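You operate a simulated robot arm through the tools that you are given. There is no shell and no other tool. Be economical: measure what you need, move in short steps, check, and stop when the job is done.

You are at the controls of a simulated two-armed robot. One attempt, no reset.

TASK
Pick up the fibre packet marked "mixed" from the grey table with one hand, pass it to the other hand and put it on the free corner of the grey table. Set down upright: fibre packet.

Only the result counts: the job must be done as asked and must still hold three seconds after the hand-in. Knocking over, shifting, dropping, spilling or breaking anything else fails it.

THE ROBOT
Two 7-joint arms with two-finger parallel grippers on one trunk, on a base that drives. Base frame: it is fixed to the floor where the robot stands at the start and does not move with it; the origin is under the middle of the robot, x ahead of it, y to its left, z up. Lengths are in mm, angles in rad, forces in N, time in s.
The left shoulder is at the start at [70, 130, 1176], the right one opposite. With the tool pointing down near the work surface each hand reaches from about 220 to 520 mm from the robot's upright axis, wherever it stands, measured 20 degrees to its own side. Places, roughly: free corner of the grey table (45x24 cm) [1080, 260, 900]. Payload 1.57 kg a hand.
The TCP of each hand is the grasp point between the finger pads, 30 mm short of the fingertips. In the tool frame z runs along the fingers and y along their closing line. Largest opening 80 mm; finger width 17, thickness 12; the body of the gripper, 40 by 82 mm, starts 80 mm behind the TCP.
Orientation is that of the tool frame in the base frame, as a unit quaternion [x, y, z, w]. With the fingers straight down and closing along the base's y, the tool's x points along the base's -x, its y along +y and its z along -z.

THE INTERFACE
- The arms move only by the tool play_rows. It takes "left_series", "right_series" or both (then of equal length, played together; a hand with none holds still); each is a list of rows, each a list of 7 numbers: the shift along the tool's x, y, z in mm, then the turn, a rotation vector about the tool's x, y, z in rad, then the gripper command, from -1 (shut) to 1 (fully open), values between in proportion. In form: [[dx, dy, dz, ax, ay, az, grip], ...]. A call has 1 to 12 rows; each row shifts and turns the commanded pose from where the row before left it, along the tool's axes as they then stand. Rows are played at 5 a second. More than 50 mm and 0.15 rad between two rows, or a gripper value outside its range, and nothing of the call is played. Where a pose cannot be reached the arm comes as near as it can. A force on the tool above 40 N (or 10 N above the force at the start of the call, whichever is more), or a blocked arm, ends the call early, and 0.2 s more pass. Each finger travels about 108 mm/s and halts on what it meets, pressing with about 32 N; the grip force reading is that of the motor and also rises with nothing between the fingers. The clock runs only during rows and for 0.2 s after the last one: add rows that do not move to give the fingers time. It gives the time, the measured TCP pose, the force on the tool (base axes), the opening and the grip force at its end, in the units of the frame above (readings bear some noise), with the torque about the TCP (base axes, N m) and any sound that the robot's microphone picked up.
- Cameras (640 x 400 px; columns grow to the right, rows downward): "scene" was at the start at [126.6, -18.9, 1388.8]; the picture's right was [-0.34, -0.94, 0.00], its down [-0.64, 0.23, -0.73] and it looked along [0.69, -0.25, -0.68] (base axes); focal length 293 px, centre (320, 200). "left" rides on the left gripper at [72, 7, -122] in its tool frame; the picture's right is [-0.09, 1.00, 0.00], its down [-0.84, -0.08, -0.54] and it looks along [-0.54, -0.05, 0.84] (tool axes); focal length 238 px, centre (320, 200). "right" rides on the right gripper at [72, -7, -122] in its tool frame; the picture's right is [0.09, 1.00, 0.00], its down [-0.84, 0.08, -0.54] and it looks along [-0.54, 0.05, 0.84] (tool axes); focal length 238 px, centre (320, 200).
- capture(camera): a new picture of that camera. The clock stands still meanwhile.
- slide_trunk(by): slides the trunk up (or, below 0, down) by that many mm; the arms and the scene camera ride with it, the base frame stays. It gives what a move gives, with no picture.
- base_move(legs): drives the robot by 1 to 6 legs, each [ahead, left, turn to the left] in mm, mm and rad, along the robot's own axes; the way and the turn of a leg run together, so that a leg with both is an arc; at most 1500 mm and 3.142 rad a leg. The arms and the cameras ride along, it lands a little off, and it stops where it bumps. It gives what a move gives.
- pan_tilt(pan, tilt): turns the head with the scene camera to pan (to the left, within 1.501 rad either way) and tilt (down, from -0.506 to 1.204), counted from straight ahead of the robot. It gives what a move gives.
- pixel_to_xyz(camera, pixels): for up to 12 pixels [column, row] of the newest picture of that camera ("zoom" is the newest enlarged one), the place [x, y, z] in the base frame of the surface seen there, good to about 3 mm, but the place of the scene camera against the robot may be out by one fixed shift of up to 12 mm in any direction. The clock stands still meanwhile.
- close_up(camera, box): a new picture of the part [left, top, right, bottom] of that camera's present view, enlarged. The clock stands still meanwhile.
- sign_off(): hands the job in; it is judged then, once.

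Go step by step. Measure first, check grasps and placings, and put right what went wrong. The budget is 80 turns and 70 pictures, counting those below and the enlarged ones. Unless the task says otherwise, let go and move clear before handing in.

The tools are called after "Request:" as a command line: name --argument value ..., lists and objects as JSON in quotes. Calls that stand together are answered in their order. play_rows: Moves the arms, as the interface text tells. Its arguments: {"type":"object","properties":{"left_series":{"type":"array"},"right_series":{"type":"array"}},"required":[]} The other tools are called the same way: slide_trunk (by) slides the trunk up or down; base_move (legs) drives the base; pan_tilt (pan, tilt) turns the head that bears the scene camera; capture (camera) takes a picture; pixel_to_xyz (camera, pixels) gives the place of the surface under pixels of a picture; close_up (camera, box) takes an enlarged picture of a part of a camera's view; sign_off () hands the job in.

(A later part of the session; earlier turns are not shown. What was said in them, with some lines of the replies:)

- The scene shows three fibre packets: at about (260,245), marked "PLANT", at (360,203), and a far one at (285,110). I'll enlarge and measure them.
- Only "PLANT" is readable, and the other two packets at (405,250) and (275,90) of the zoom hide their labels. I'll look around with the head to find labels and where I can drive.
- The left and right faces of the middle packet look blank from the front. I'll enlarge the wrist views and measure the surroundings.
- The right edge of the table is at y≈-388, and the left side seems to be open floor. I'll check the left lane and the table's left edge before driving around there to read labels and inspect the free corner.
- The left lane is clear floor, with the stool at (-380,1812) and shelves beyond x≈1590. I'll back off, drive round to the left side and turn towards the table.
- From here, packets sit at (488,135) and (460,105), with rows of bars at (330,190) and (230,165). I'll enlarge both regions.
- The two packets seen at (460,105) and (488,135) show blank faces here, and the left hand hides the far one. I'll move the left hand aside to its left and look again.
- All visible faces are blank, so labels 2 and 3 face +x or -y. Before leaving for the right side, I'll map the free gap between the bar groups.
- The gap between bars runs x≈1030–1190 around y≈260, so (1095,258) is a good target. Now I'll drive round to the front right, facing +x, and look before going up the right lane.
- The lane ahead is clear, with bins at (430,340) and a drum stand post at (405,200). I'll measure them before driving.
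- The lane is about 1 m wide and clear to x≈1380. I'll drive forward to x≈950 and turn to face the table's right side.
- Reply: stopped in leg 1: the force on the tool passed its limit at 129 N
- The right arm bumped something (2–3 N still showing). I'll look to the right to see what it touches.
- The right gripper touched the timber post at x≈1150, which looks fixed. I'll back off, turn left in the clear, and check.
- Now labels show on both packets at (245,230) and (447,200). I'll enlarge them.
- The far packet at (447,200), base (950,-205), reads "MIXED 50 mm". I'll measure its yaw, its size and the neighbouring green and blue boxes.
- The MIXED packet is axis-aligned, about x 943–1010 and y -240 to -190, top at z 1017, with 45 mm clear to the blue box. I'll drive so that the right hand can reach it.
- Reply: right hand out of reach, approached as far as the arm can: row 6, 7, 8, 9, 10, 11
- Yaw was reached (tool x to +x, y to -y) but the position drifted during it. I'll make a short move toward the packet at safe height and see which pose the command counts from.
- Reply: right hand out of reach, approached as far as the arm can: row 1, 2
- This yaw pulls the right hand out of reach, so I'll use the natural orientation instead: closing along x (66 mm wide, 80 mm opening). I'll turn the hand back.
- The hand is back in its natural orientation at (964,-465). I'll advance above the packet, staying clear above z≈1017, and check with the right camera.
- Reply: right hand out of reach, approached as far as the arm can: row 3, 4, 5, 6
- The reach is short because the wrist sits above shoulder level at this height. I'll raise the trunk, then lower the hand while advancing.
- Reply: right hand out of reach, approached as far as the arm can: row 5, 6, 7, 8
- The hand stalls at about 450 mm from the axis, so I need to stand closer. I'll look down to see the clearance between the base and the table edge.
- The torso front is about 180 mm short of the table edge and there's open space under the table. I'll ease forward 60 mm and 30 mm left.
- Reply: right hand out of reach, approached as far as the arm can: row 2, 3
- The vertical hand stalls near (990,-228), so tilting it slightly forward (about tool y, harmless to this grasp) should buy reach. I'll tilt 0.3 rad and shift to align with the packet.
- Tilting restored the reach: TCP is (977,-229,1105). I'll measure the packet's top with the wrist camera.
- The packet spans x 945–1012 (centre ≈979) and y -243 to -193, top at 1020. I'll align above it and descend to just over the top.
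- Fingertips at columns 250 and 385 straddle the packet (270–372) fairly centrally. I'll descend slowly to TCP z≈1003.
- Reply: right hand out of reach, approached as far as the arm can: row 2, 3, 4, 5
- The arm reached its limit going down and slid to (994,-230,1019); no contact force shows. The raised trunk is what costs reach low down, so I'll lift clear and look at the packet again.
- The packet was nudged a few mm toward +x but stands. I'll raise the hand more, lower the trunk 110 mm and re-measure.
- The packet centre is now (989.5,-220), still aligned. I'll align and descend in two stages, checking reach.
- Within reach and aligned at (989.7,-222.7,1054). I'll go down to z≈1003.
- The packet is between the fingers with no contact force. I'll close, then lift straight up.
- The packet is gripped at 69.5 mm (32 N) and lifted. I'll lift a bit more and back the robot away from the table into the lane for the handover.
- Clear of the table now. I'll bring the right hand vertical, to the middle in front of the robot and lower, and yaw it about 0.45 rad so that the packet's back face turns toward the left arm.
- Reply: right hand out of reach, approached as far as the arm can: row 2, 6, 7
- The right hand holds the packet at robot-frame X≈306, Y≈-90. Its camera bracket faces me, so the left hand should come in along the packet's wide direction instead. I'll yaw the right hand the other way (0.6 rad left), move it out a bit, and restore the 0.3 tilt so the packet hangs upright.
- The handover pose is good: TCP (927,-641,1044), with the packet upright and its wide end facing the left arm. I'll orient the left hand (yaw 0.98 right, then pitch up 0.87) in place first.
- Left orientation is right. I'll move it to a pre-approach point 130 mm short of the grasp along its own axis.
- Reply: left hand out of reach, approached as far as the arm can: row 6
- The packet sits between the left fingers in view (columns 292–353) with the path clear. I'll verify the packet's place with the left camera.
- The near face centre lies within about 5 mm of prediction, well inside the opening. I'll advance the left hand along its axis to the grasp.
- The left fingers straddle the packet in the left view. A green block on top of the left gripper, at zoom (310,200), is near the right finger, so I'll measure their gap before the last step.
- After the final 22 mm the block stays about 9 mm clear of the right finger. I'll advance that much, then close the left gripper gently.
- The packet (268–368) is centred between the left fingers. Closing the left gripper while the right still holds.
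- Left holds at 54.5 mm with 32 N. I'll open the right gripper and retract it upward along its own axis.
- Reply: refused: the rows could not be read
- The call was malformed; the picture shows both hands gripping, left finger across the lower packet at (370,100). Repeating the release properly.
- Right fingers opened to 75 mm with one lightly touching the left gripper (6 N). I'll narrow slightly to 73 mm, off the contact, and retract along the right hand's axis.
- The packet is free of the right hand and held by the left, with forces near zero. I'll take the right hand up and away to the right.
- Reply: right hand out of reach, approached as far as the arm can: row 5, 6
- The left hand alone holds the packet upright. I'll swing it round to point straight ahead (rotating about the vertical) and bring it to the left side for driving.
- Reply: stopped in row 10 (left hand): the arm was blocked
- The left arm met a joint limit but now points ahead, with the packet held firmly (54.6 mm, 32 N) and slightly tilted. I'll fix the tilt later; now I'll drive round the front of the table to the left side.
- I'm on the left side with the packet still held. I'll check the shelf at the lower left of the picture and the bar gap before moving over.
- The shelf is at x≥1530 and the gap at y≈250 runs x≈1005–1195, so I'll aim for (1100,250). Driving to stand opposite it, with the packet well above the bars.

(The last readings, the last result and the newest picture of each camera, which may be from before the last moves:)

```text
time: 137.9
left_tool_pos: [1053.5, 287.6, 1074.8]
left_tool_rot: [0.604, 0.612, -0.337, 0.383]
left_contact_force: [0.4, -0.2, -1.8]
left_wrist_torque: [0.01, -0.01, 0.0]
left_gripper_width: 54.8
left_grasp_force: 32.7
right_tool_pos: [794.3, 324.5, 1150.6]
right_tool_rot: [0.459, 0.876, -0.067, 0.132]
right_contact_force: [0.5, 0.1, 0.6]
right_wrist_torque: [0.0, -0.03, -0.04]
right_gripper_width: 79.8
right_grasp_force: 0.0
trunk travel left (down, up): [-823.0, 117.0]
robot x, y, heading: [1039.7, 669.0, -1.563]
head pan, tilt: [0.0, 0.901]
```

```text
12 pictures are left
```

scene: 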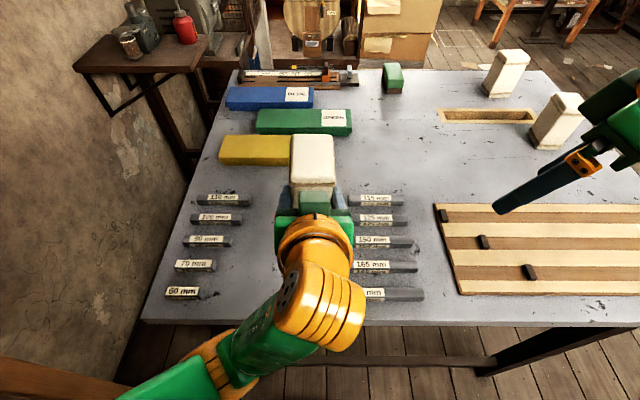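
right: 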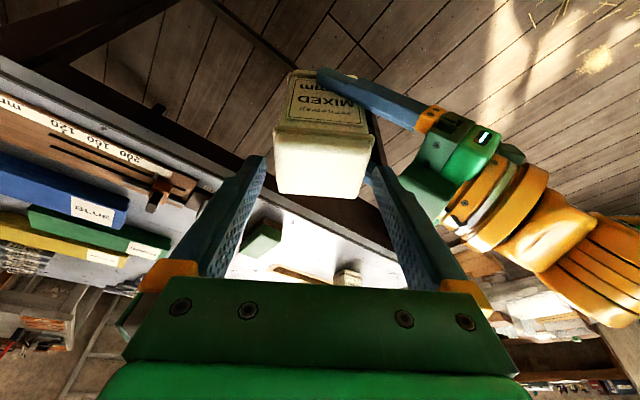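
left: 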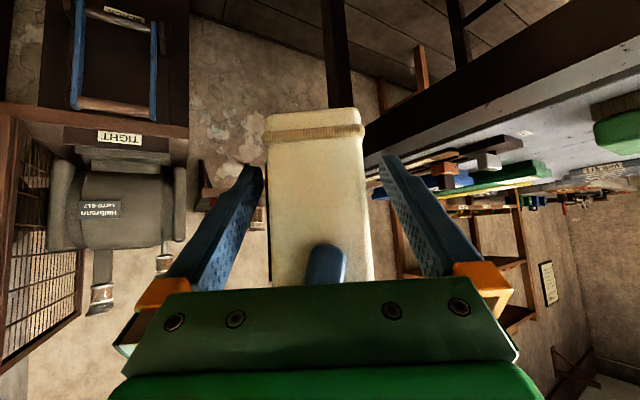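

The left TCP is at (1053,288,1075), with the packet leaning about 0.2 rad toward me by the hand's readings. I'll move over the target and level the packet.

Request:
play_rows --left_series '[[3, 14.3, 16.8, 0, 0, 0, -1], [3, 14.3, 16.8, 0, 0, 0, -1], [3, 14.3, 16.8, 0, 0, 0, -1], [0, 0, 0, 0.011, 0.066, -0.013, -1], [0, 0, 0, 0.011, 0.066, -0.013, -1], [0, 0, 0, 0.011, 0.066, -0.013, -1], [0, 0, 0, 0, 0, 0, -1]]'

Request:
capture --camera "scene"

Request:
capture --camera "left"

```text
time: 139.5
left_tool_pos: [1106.0, 246.0, 1040.4]
left_tool_rot: [0.628, 0.654, -0.284, 0.312]
left_contact_force: [-0.2, 0.7, -2.1]
left_wrist_torque: [0.05, -0.01, -0.02]
left_gripper_width: 54.5
left_grasp_force: 32.1
right_tool_pos: [794.0, 322.5, 1149.0]
right_tool_rot: [0.46, 0.876, -0.067, 0.131]
right_contact_force: [-0.3, 0.8, 0.1]
right_wrist_torque: [-0.04, 0.03, -0.04]
right_gripper_width: 79.9
right_grasp_force: 0.0
trunk travel left (down, up): [-823.0, 117.0]
robot x, y, heading: [1038.4, 668.1, -1.564]
head pan, tilt: [0.0, 0.901]
```

```text
11 pictures are left
```

scene: 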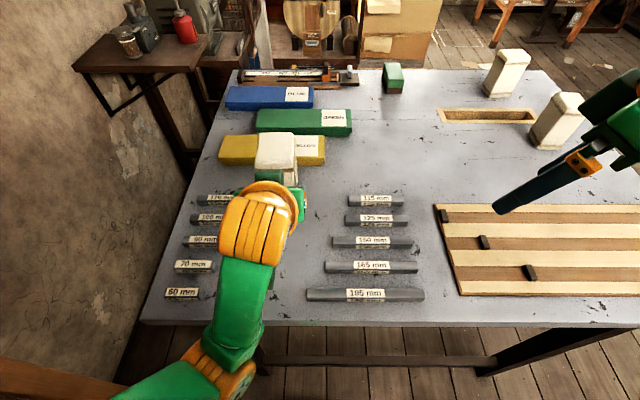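

```text
10 pictures are left
```

left: 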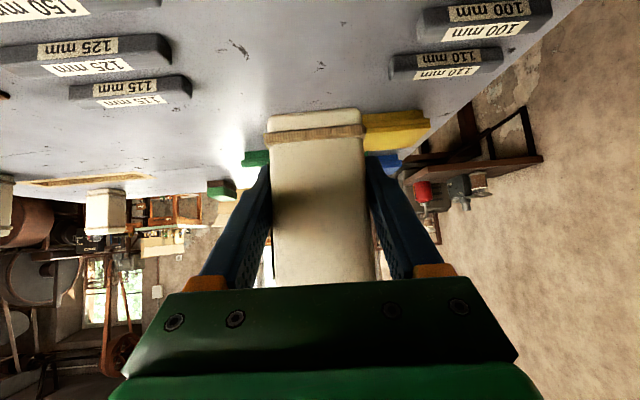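

Computed tilt is now about 0.02 rad. I'll check the packet's verticality and bottom height with the left camera.

Request:
pixel_to_xyz --camera "left" --pixels '[[285, 145], [350, 145], [285, 200], [350, 200], [290, 265], [350, 265], [320, 122], [320, 115], [150, 40], [300, 60]]'

Request:
close_up --camera "left" --box '[220, 90, 420, 290]'

```text
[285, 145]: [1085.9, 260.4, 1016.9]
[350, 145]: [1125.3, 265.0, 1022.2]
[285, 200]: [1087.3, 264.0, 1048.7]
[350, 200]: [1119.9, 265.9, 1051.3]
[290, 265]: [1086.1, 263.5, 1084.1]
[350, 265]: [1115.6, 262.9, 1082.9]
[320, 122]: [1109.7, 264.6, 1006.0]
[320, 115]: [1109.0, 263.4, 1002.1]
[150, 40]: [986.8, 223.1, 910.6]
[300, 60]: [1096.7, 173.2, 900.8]
```

```text
2.00 times, centred on (320, 190) of left
```

zoom: 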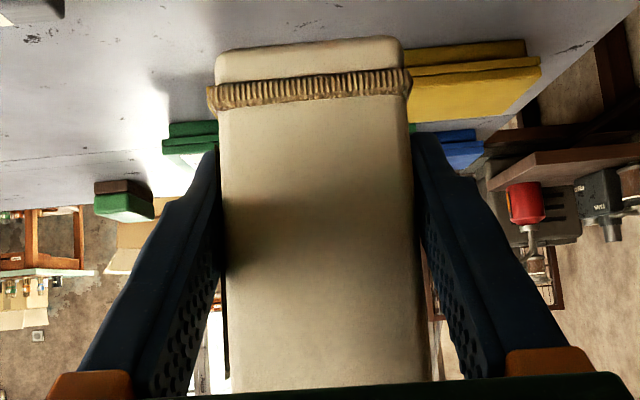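

The near face is vertical (y≈264 over its height), bottom about z≈995. I'll shift to the target column and lower 88 mm, leaving about 8 mm.

Request:
play_rows --left_series '[[0, 0, 0, 0.012, 0, -0.014, -1], [16.1, -1.4, 8.2, 0, 0, 0, -1], [16.1, -1.4, 8.2, 0, 0, 0, -1], [16.1, -1.4, 8.2, 0, 0, 0, -1], [16.1, -1.4, 8.2, 0, 0, 0, -1], [16.1, -1.4, 8.2, 0, 0, 0, -1], [0, 0, 0, 0, 0, 0, -1]]'

Request:
capture --camera "left"

```text
time: 140.4
left_tool_pos: [1103.6, 229.8, 1060.5]
left_tool_rot: [0.597, 0.631, -0.344, 0.356]
left_contact_force: [-1.0, -1.0, -1.0]
left_wrist_torque: [0.04, -0.01, -0.03]
left_gripper_width: 54.6
left_grasp_force: 31.7
right_tool_pos: [795.0, 321.6, 1150.0]
right_tool_rot: [0.459, 0.876, -0.066, 0.131]
right_contact_force: [0.2, -0.4, 0.1]
right_wrist_torque: [-0.01, -0.01, -0.01]
right_gripper_width: 80.0
right_grasp_force: 0.0
trunk travel left (down, up): [-823.0, 117.0]
robot x, y, heading: [1038.8, 667.7, -1.564]
head pan, tilt: [0.0, 0.901]
stopped in row 4 (left hand): the arm was blocked; the commanded pose is now the measured one
```

```text
8 pictures are left
```

left: 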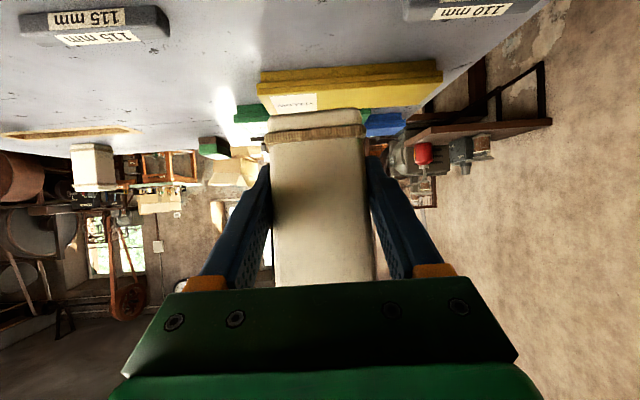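

The arm is at a limit when lowering this way, so I'll lower with the trunk instead. First I'll restore the level pose at about (1104,246,1040).

Request:
play_rows --left_series '[[0, 0, 0, -0.003, 0.082, 0.003, -1], [0, 0, 0, -0.003, 0.082, 0.003, -1], [8, 0, 0, 0, 0, 0, -1], [8, 0, 0, 0, 0, 0, -1], [0, 0, 0, 0, 0, 0, -1]]'

```text
time: 141.8
left_tool_pos: [1120.4, 226.9, 1068.5]
left_tool_rot: [0.609, 0.65, -0.293, 0.346]
left_contact_force: [0.0, -0.2, -1.4]
left_wrist_torque: [0.01, 0.03, -0.02]
left_gripper_width: 54.3
left_grasp_force: 32.1
right_tool_pos: [795.3, 321.6, 1149.2]
right_tool_rot: [0.459, 0.876, -0.067, 0.131]
right_contact_force: [0.6, 0.3, 0.6]
right_wrist_torque: [0.02, 0.01, -0.03]
right_gripper_width: 80.1
right_grasp_force: 0.1
trunk travel left (down, up): [-823.0, 117.0]
robot x, y, heading: [1038.1, 670.5, -1.563]
head pan, tilt: [0.0, 0.901]
stopped in row 5 (left hand): the arm was blocked; the commanded pose is now the measured one
```

Still limited. At the handover the hand was fine pointing forward-right, so I'll yaw it back 0.45 rad to the right about the vertical to free the arm and check.

Request:
play_rows --left_series '[[0, 0, 0, 0.121, -0.006, 0.088, -1], [0, 0, 0, 0.121, -0.006, 0.088, -1], [0, 0, 0, 0.121, -0.006, 0.088, -1], [0, 0, 0, 0, 0, 0, -1]]'

```text
time: 142.8
left_tool_pos: [1117.0, 228.2, 1066.6]
left_tool_rot: [0.74, 0.497, -0.367, 0.266]
left_contact_force: [0.3, 0.4, -1.3]
left_wrist_torque: [0.05, -0.03, -0.01]
left_gripper_width: 54.6
left_grasp_force: 31.6
right_tool_pos: [794.9, 320.6, 1150.3]
right_tool_rot: [0.46, 0.876, -0.067, 0.132]
right_contact_force: [0.1, -0.5, 0.3]
right_wrist_torque: [0.0, 0.02, 0.0]
right_gripper_width: 80.2
right_grasp_force: 0.0
trunk travel left (down, up): [-823.0, 117.0]
robot x, y, heading: [1039.6, 667.4, -1.561]
head pan, tilt: [0.0, 0.901]
```

That went smoothly. I'll level the residual 0.07 rad and try lowering 40 mm.

Request:
play_rows --left_series '[[0, 0, 0, 0.019, 0.067, -0.023, -1], [12.3, -5.5, 6.3, 0, 0, 0, -1], [12.3, -5.5, 6.3, 0, 0, 0, -1], [12.3, -5.5, 6.3, 0, 0, 0, -1], [0, 0, 0, 0, 0, 0, -1]]'

```text
time: 144.0
left_tool_pos: [1104.9, 244.1, 1027.3]
left_tool_rot: [0.748, 0.511, -0.349, 0.238]
left_contact_force: [-0.1, -0.1, -2.2]
left_wrist_torque: [0.01, -0.03, 0.01]
left_gripper_width: 54.7
left_grasp_force: 32.1
right_tool_pos: [795.0, 321.0, 1148.7]
right_tool_rot: [0.459, 0.876, -0.067, 0.131]
right_contact_force: [-0.8, 0.7, 0.0]
right_wrist_torque: [0.02, 0.02, -0.01]
right_gripper_width: 79.9
right_grasp_force: 0.1
trunk travel left (down, up): [-823.0, 117.0]
robot x, y, heading: [1036.5, 668.5, -1.565]
head pan, tilt: [0.0, 0.901]
```

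The packet is exactly level now at (1105,244,1027). I'll lower another 75 mm while shifting 18 mm toward the target.

Request:
play_rows --left_series '[[17, -1.6, 8.8, 0, 0, 0, -1], [17, -1.6, 8.8, 0, 0, 0, -1], [17, -1.6, 8.8, 0, 0, 0, -1], [17, -1.6, 8.8, 0, 0, 0, -1], [0, 0, 0, 0, 0, 0, -1]]'

Request:
capture --camera "left"

Request:
capture --camera "scene"

```text
time: 145.2
left_tool_pos: [1104.5, 262.1, 951.9]
left_tool_rot: [0.748, 0.511, -0.349, 0.239]
left_contact_force: [-0.6, 0.9, -1.6]
left_wrist_torque: [0.04, -0.01, -0.04]
left_gripper_width: 54.5
left_grasp_force: 31.8
right_tool_pos: [794.4, 321.7, 1149.9]
right_tool_rot: [0.46, 0.876, -0.068, 0.13]
right_contact_force: [-0.4, 0.3, -0.3]
right_wrist_torque: [-0.04, 0.0, 0.0]
right_gripper_width: 80.1
right_grasp_force: 0.0
trunk travel left (down, up): [-823.0, 117.0]
robot x, y, heading: [1035.6, 668.8, -1.564]
head pan, tilt: [0.0, 0.901]
```

```text
7 pictures are left
```

left: 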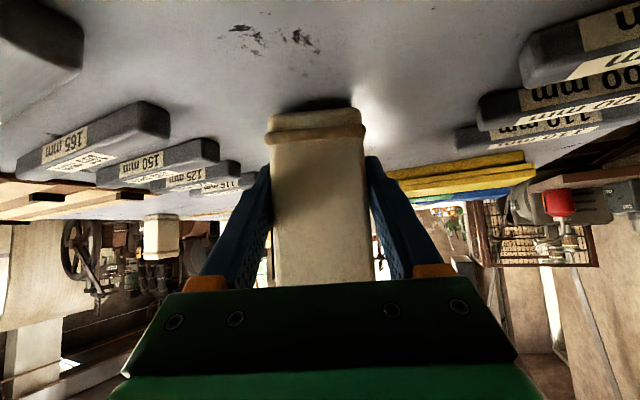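

```text
6 pictures are left
```

scene: 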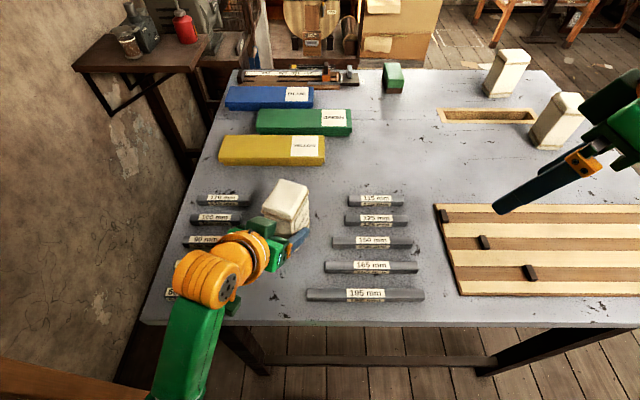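

The packet is upright in the gap with bars clear on both sides (bar ends at (240,218) and (345,218)). I'll lower in small steps until touch.

Request:
play_rows --left_series '[[-1.4, -5.6, 1.7, 0, 0, 0, -1], [1.5, 0, 1.3, 0, 0, 0, -1], [1.5, 0, 1.3, 0, 0, 0, -1], [1.5, 0, 1.3, 0, 0, 0, -1], [0, 0, 0, 0, 0, 0, -1]]'

```text
time: 146.4
left_tool_pos: [1098.2, 261.2, 945.4]
left_tool_rot: [0.748, 0.512, -0.349, 0.238]
left_contact_force: [-0.5, 0.7, -2.0]
left_wrist_torque: [0.02, -0.01, 0.0]
left_gripper_width: 54.7
left_grasp_force: 31.8
right_tool_pos: [795.1, 320.9, 1149.4]
right_tool_rot: [0.46, 0.876, -0.067, 0.131]
right_contact_force: [0.0, 0.1, 0.6]
right_wrist_torque: [0.0, -0.05, 0.01]
right_gripper_width: 80.4
right_grasp_force: 0.1
trunk travel left (down, up): [-823.0, 117.0]
robot x, y, heading: [1036.2, 672.1, -1.567]
head pan, tilt: [0.0, 0.901]
```

No contact yet (-2 N is the packet's weight). Lowering 1 mm at a time.

Request:
play_rows --left_series '[[0.77, 0, 0.64, 0, 0, 0, -1], [0.77, 0, 0.64, 0, 0, 0, -1], [0.77, 0, 0.64, 0, 0, 0, -1], [0, 0, 0, 0, 0, 0, -1]]'

```text
time: 147.4
left_tool_pos: [1099.2, 260.8, 945.1]
left_tool_rot: [0.746, 0.512, -0.351, 0.241]
left_contact_force: [0.8, -7.2, 16.1]
left_wrist_torque: [-0.74, 0.34, 0.11]
left_gripper_width: 54.7
left_grasp_force: 32.1
right_tool_pos: [793.8, 322.6, 1149.9]
right_tool_rot: [0.459, 0.876, -0.067, 0.132]
right_contact_force: [-0.2, -0.4, -1.1]
right_wrist_torque: [-0.04, -0.01, -0.03]
right_gripper_width: 79.9
right_grasp_force: 0.0
trunk travel left (down, up): [-823.0, 117.0]
robot x, y, heading: [1038.5, 668.6, -1.561]
head pan, tilt: [0.0, 0.901]
```

Contact is made (16 N, close to under the packet's centre). I'll ease off 2 mm and open the left gripper gradually.

Request:
play_rows --left_series '[[-1.5, 0, -1.25, 0, 0, 0, -1], [0, 0, 0, 0, 0, 0, -1], [0, 0, 0, 0, 0, 0, 0.42], [0, 0, 0, 0, 0, 0, 0.5], [0, 0, 0, 0, 0, 0, 0.65], [0, 0, 0, 0, 0, 0, 0.8], [0, 0, 0, 0, 0, 0, 0.8]]'

Request:
capture --camera "left"

```text
time: 149.0
left_tool_pos: [1098.5, 261.4, 946.0]
left_tool_rot: [0.748, 0.511, -0.35, 0.239]
left_contact_force: [0.5, 0.6, -0.6]
left_wrist_torque: [0.0, 0.01, 0.01]
left_gripper_width: 72.0
left_grasp_force: 0.0
right_tool_pos: [793.9, 322.3, 1149.6]
right_tool_rot: [0.459, 0.876, -0.067, 0.132]
right_contact_force: [0.5, 0.4, 0.2]
right_wrist_torque: [0.02, -0.01, 0.02]
right_gripper_width: 80.2
right_grasp_force: 0.2
trunk travel left (down, up): [-823.0, 117.0]
robot x, y, heading: [1034.9, 666.6, -1.563]
head pan, tilt: [0.0, 0.901]
```

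```text
5 pictures are left
```

left: 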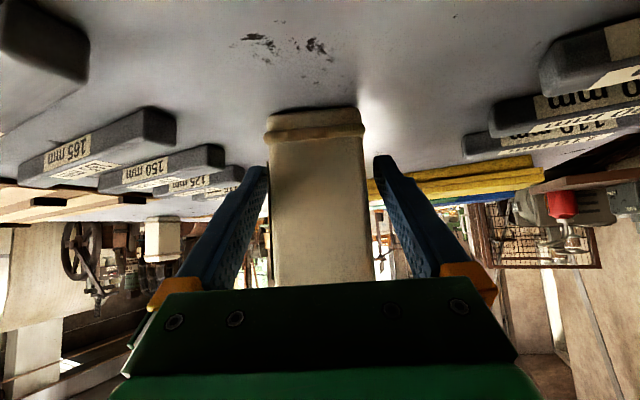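

The packet stands by itself between the open fingers. I'll open fully and retract along the hand's own axis.

Request:
play_rows --left_series '[[0, -1, 0, 0, 0, 0, 1], [0, 0, -5, 0, 0, 0, 1], [0, 0, -10, 0, 0, 0, 1], [0, 0, -15, 0, 0, 0, 1], [0, 0, -20, 0, 0, 0, 1], [0, 0, -25, 0, 0, 0, 1], [0, 0, 0, 0, 0, 0, 1]]'

Request:
capture --camera "left"

```text
time: 150.6
left_tool_pos: [1113.0, 298.6, 981.6]
left_tool_rot: [0.748, 0.512, -0.349, 0.239]
left_contact_force: [-0.3, 0.8, -0.7]
left_wrist_torque: [0.01, 0.0, -0.02]
left_gripper_width: 80.0
left_grasp_force: 0.0
left hand out of reach, approached as far as the arm can: row 6
right_tool_pos: [795.1, 321.2, 1150.1]
right_tool_rot: [0.46, 0.875, -0.068, 0.132]
right_contact_force: [0.1, 0.8, 0.3]
right_wrist_torque: [-0.05, -0.01, -0.01]
right_gripper_width: 80.0
right_grasp_force: 0.0
trunk travel left (down, up): [-823.0, 117.0]
robot x, y, heading: [1037.6, 668.4, -1.564]
head pan, tilt: [0.0, 0.901]
```

```text
4 pictures are left
```

left: 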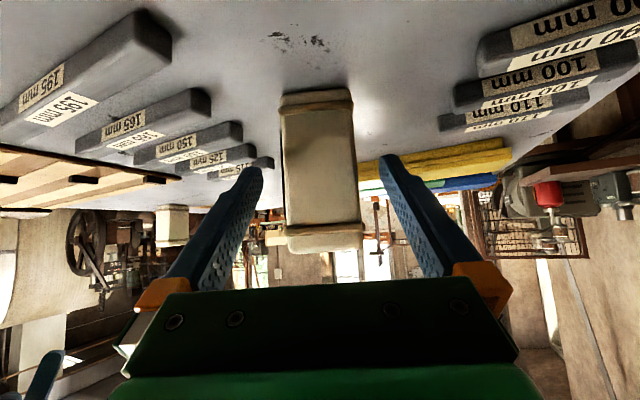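

The fingers are now clear of the packet's near face, and the packet stands upright. I'll back the base away to take the hand fully clear, then inspect.

Request:
base_move --legs '[[-300, 0, 0]]'

Request:
capture --camera "scene"

Request:
close_up --camera "scene" --box '[180, 60, 460, 240]'

```text
time: 152.7
left_tool_pos: [1109.8, 595.6, 981.0]
left_tool_rot: [0.749, 0.51, -0.35, 0.238]
left_contact_force: [0.7, -0.1, 0.2]
left_wrist_torque: [0.0, 0.02, 0.0]
left_gripper_width: 80.2
left_grasp_force: 0.0
right_tool_pos: [793.0, 620.9, 1149.1]
right_tool_rot: [0.461, 0.875, -0.066, 0.131]
right_contact_force: [0.1, 0.1, 0.7]
right_wrist_torque: [0.03, -0.01, 0.02]
right_gripper_width: 80.1
right_grasp_force: 0.0
trunk travel left (down, up): [-823.0, 117.0]
robot x, y, heading: [1035.1, 967.8, -1.567]
head pan, tilt: [0.0, 0.901]
```

```text
3 pictures are left
```

scene: 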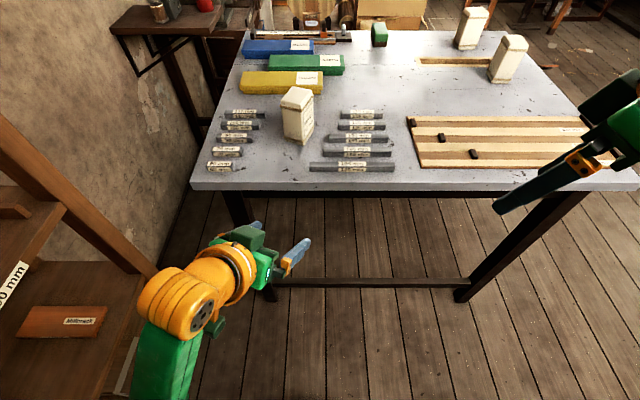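

```text
2.22 times, centred on (320, 150) of scene
```

zoom: 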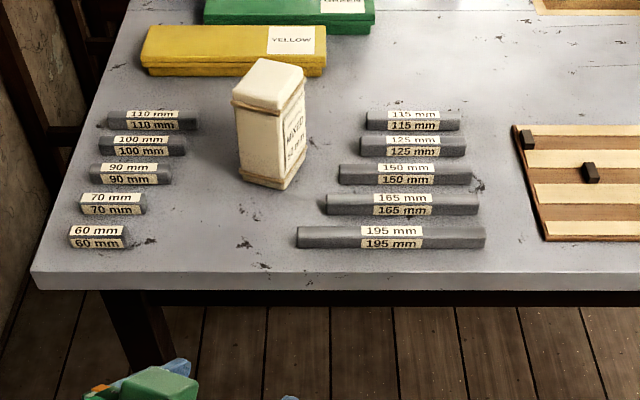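

The MIXED packet stands upright at zoom (268,125) between the undisturbed bar rows, all else is in place, and both hands are clear. Handing in.

Request:
sign_off

```text
The job is handed in.
```

The fibre packet marked "mixed" was picked up with the right hand, passed to the left hand, and set down upright on the free corner of the grey table. It stands clear between the two rows of bars, and I handed the job in.

While driving along the right side of the table, the right hand bumped the fixed timber post (129 N at the stop). Nothing looked moved in the later pictures.
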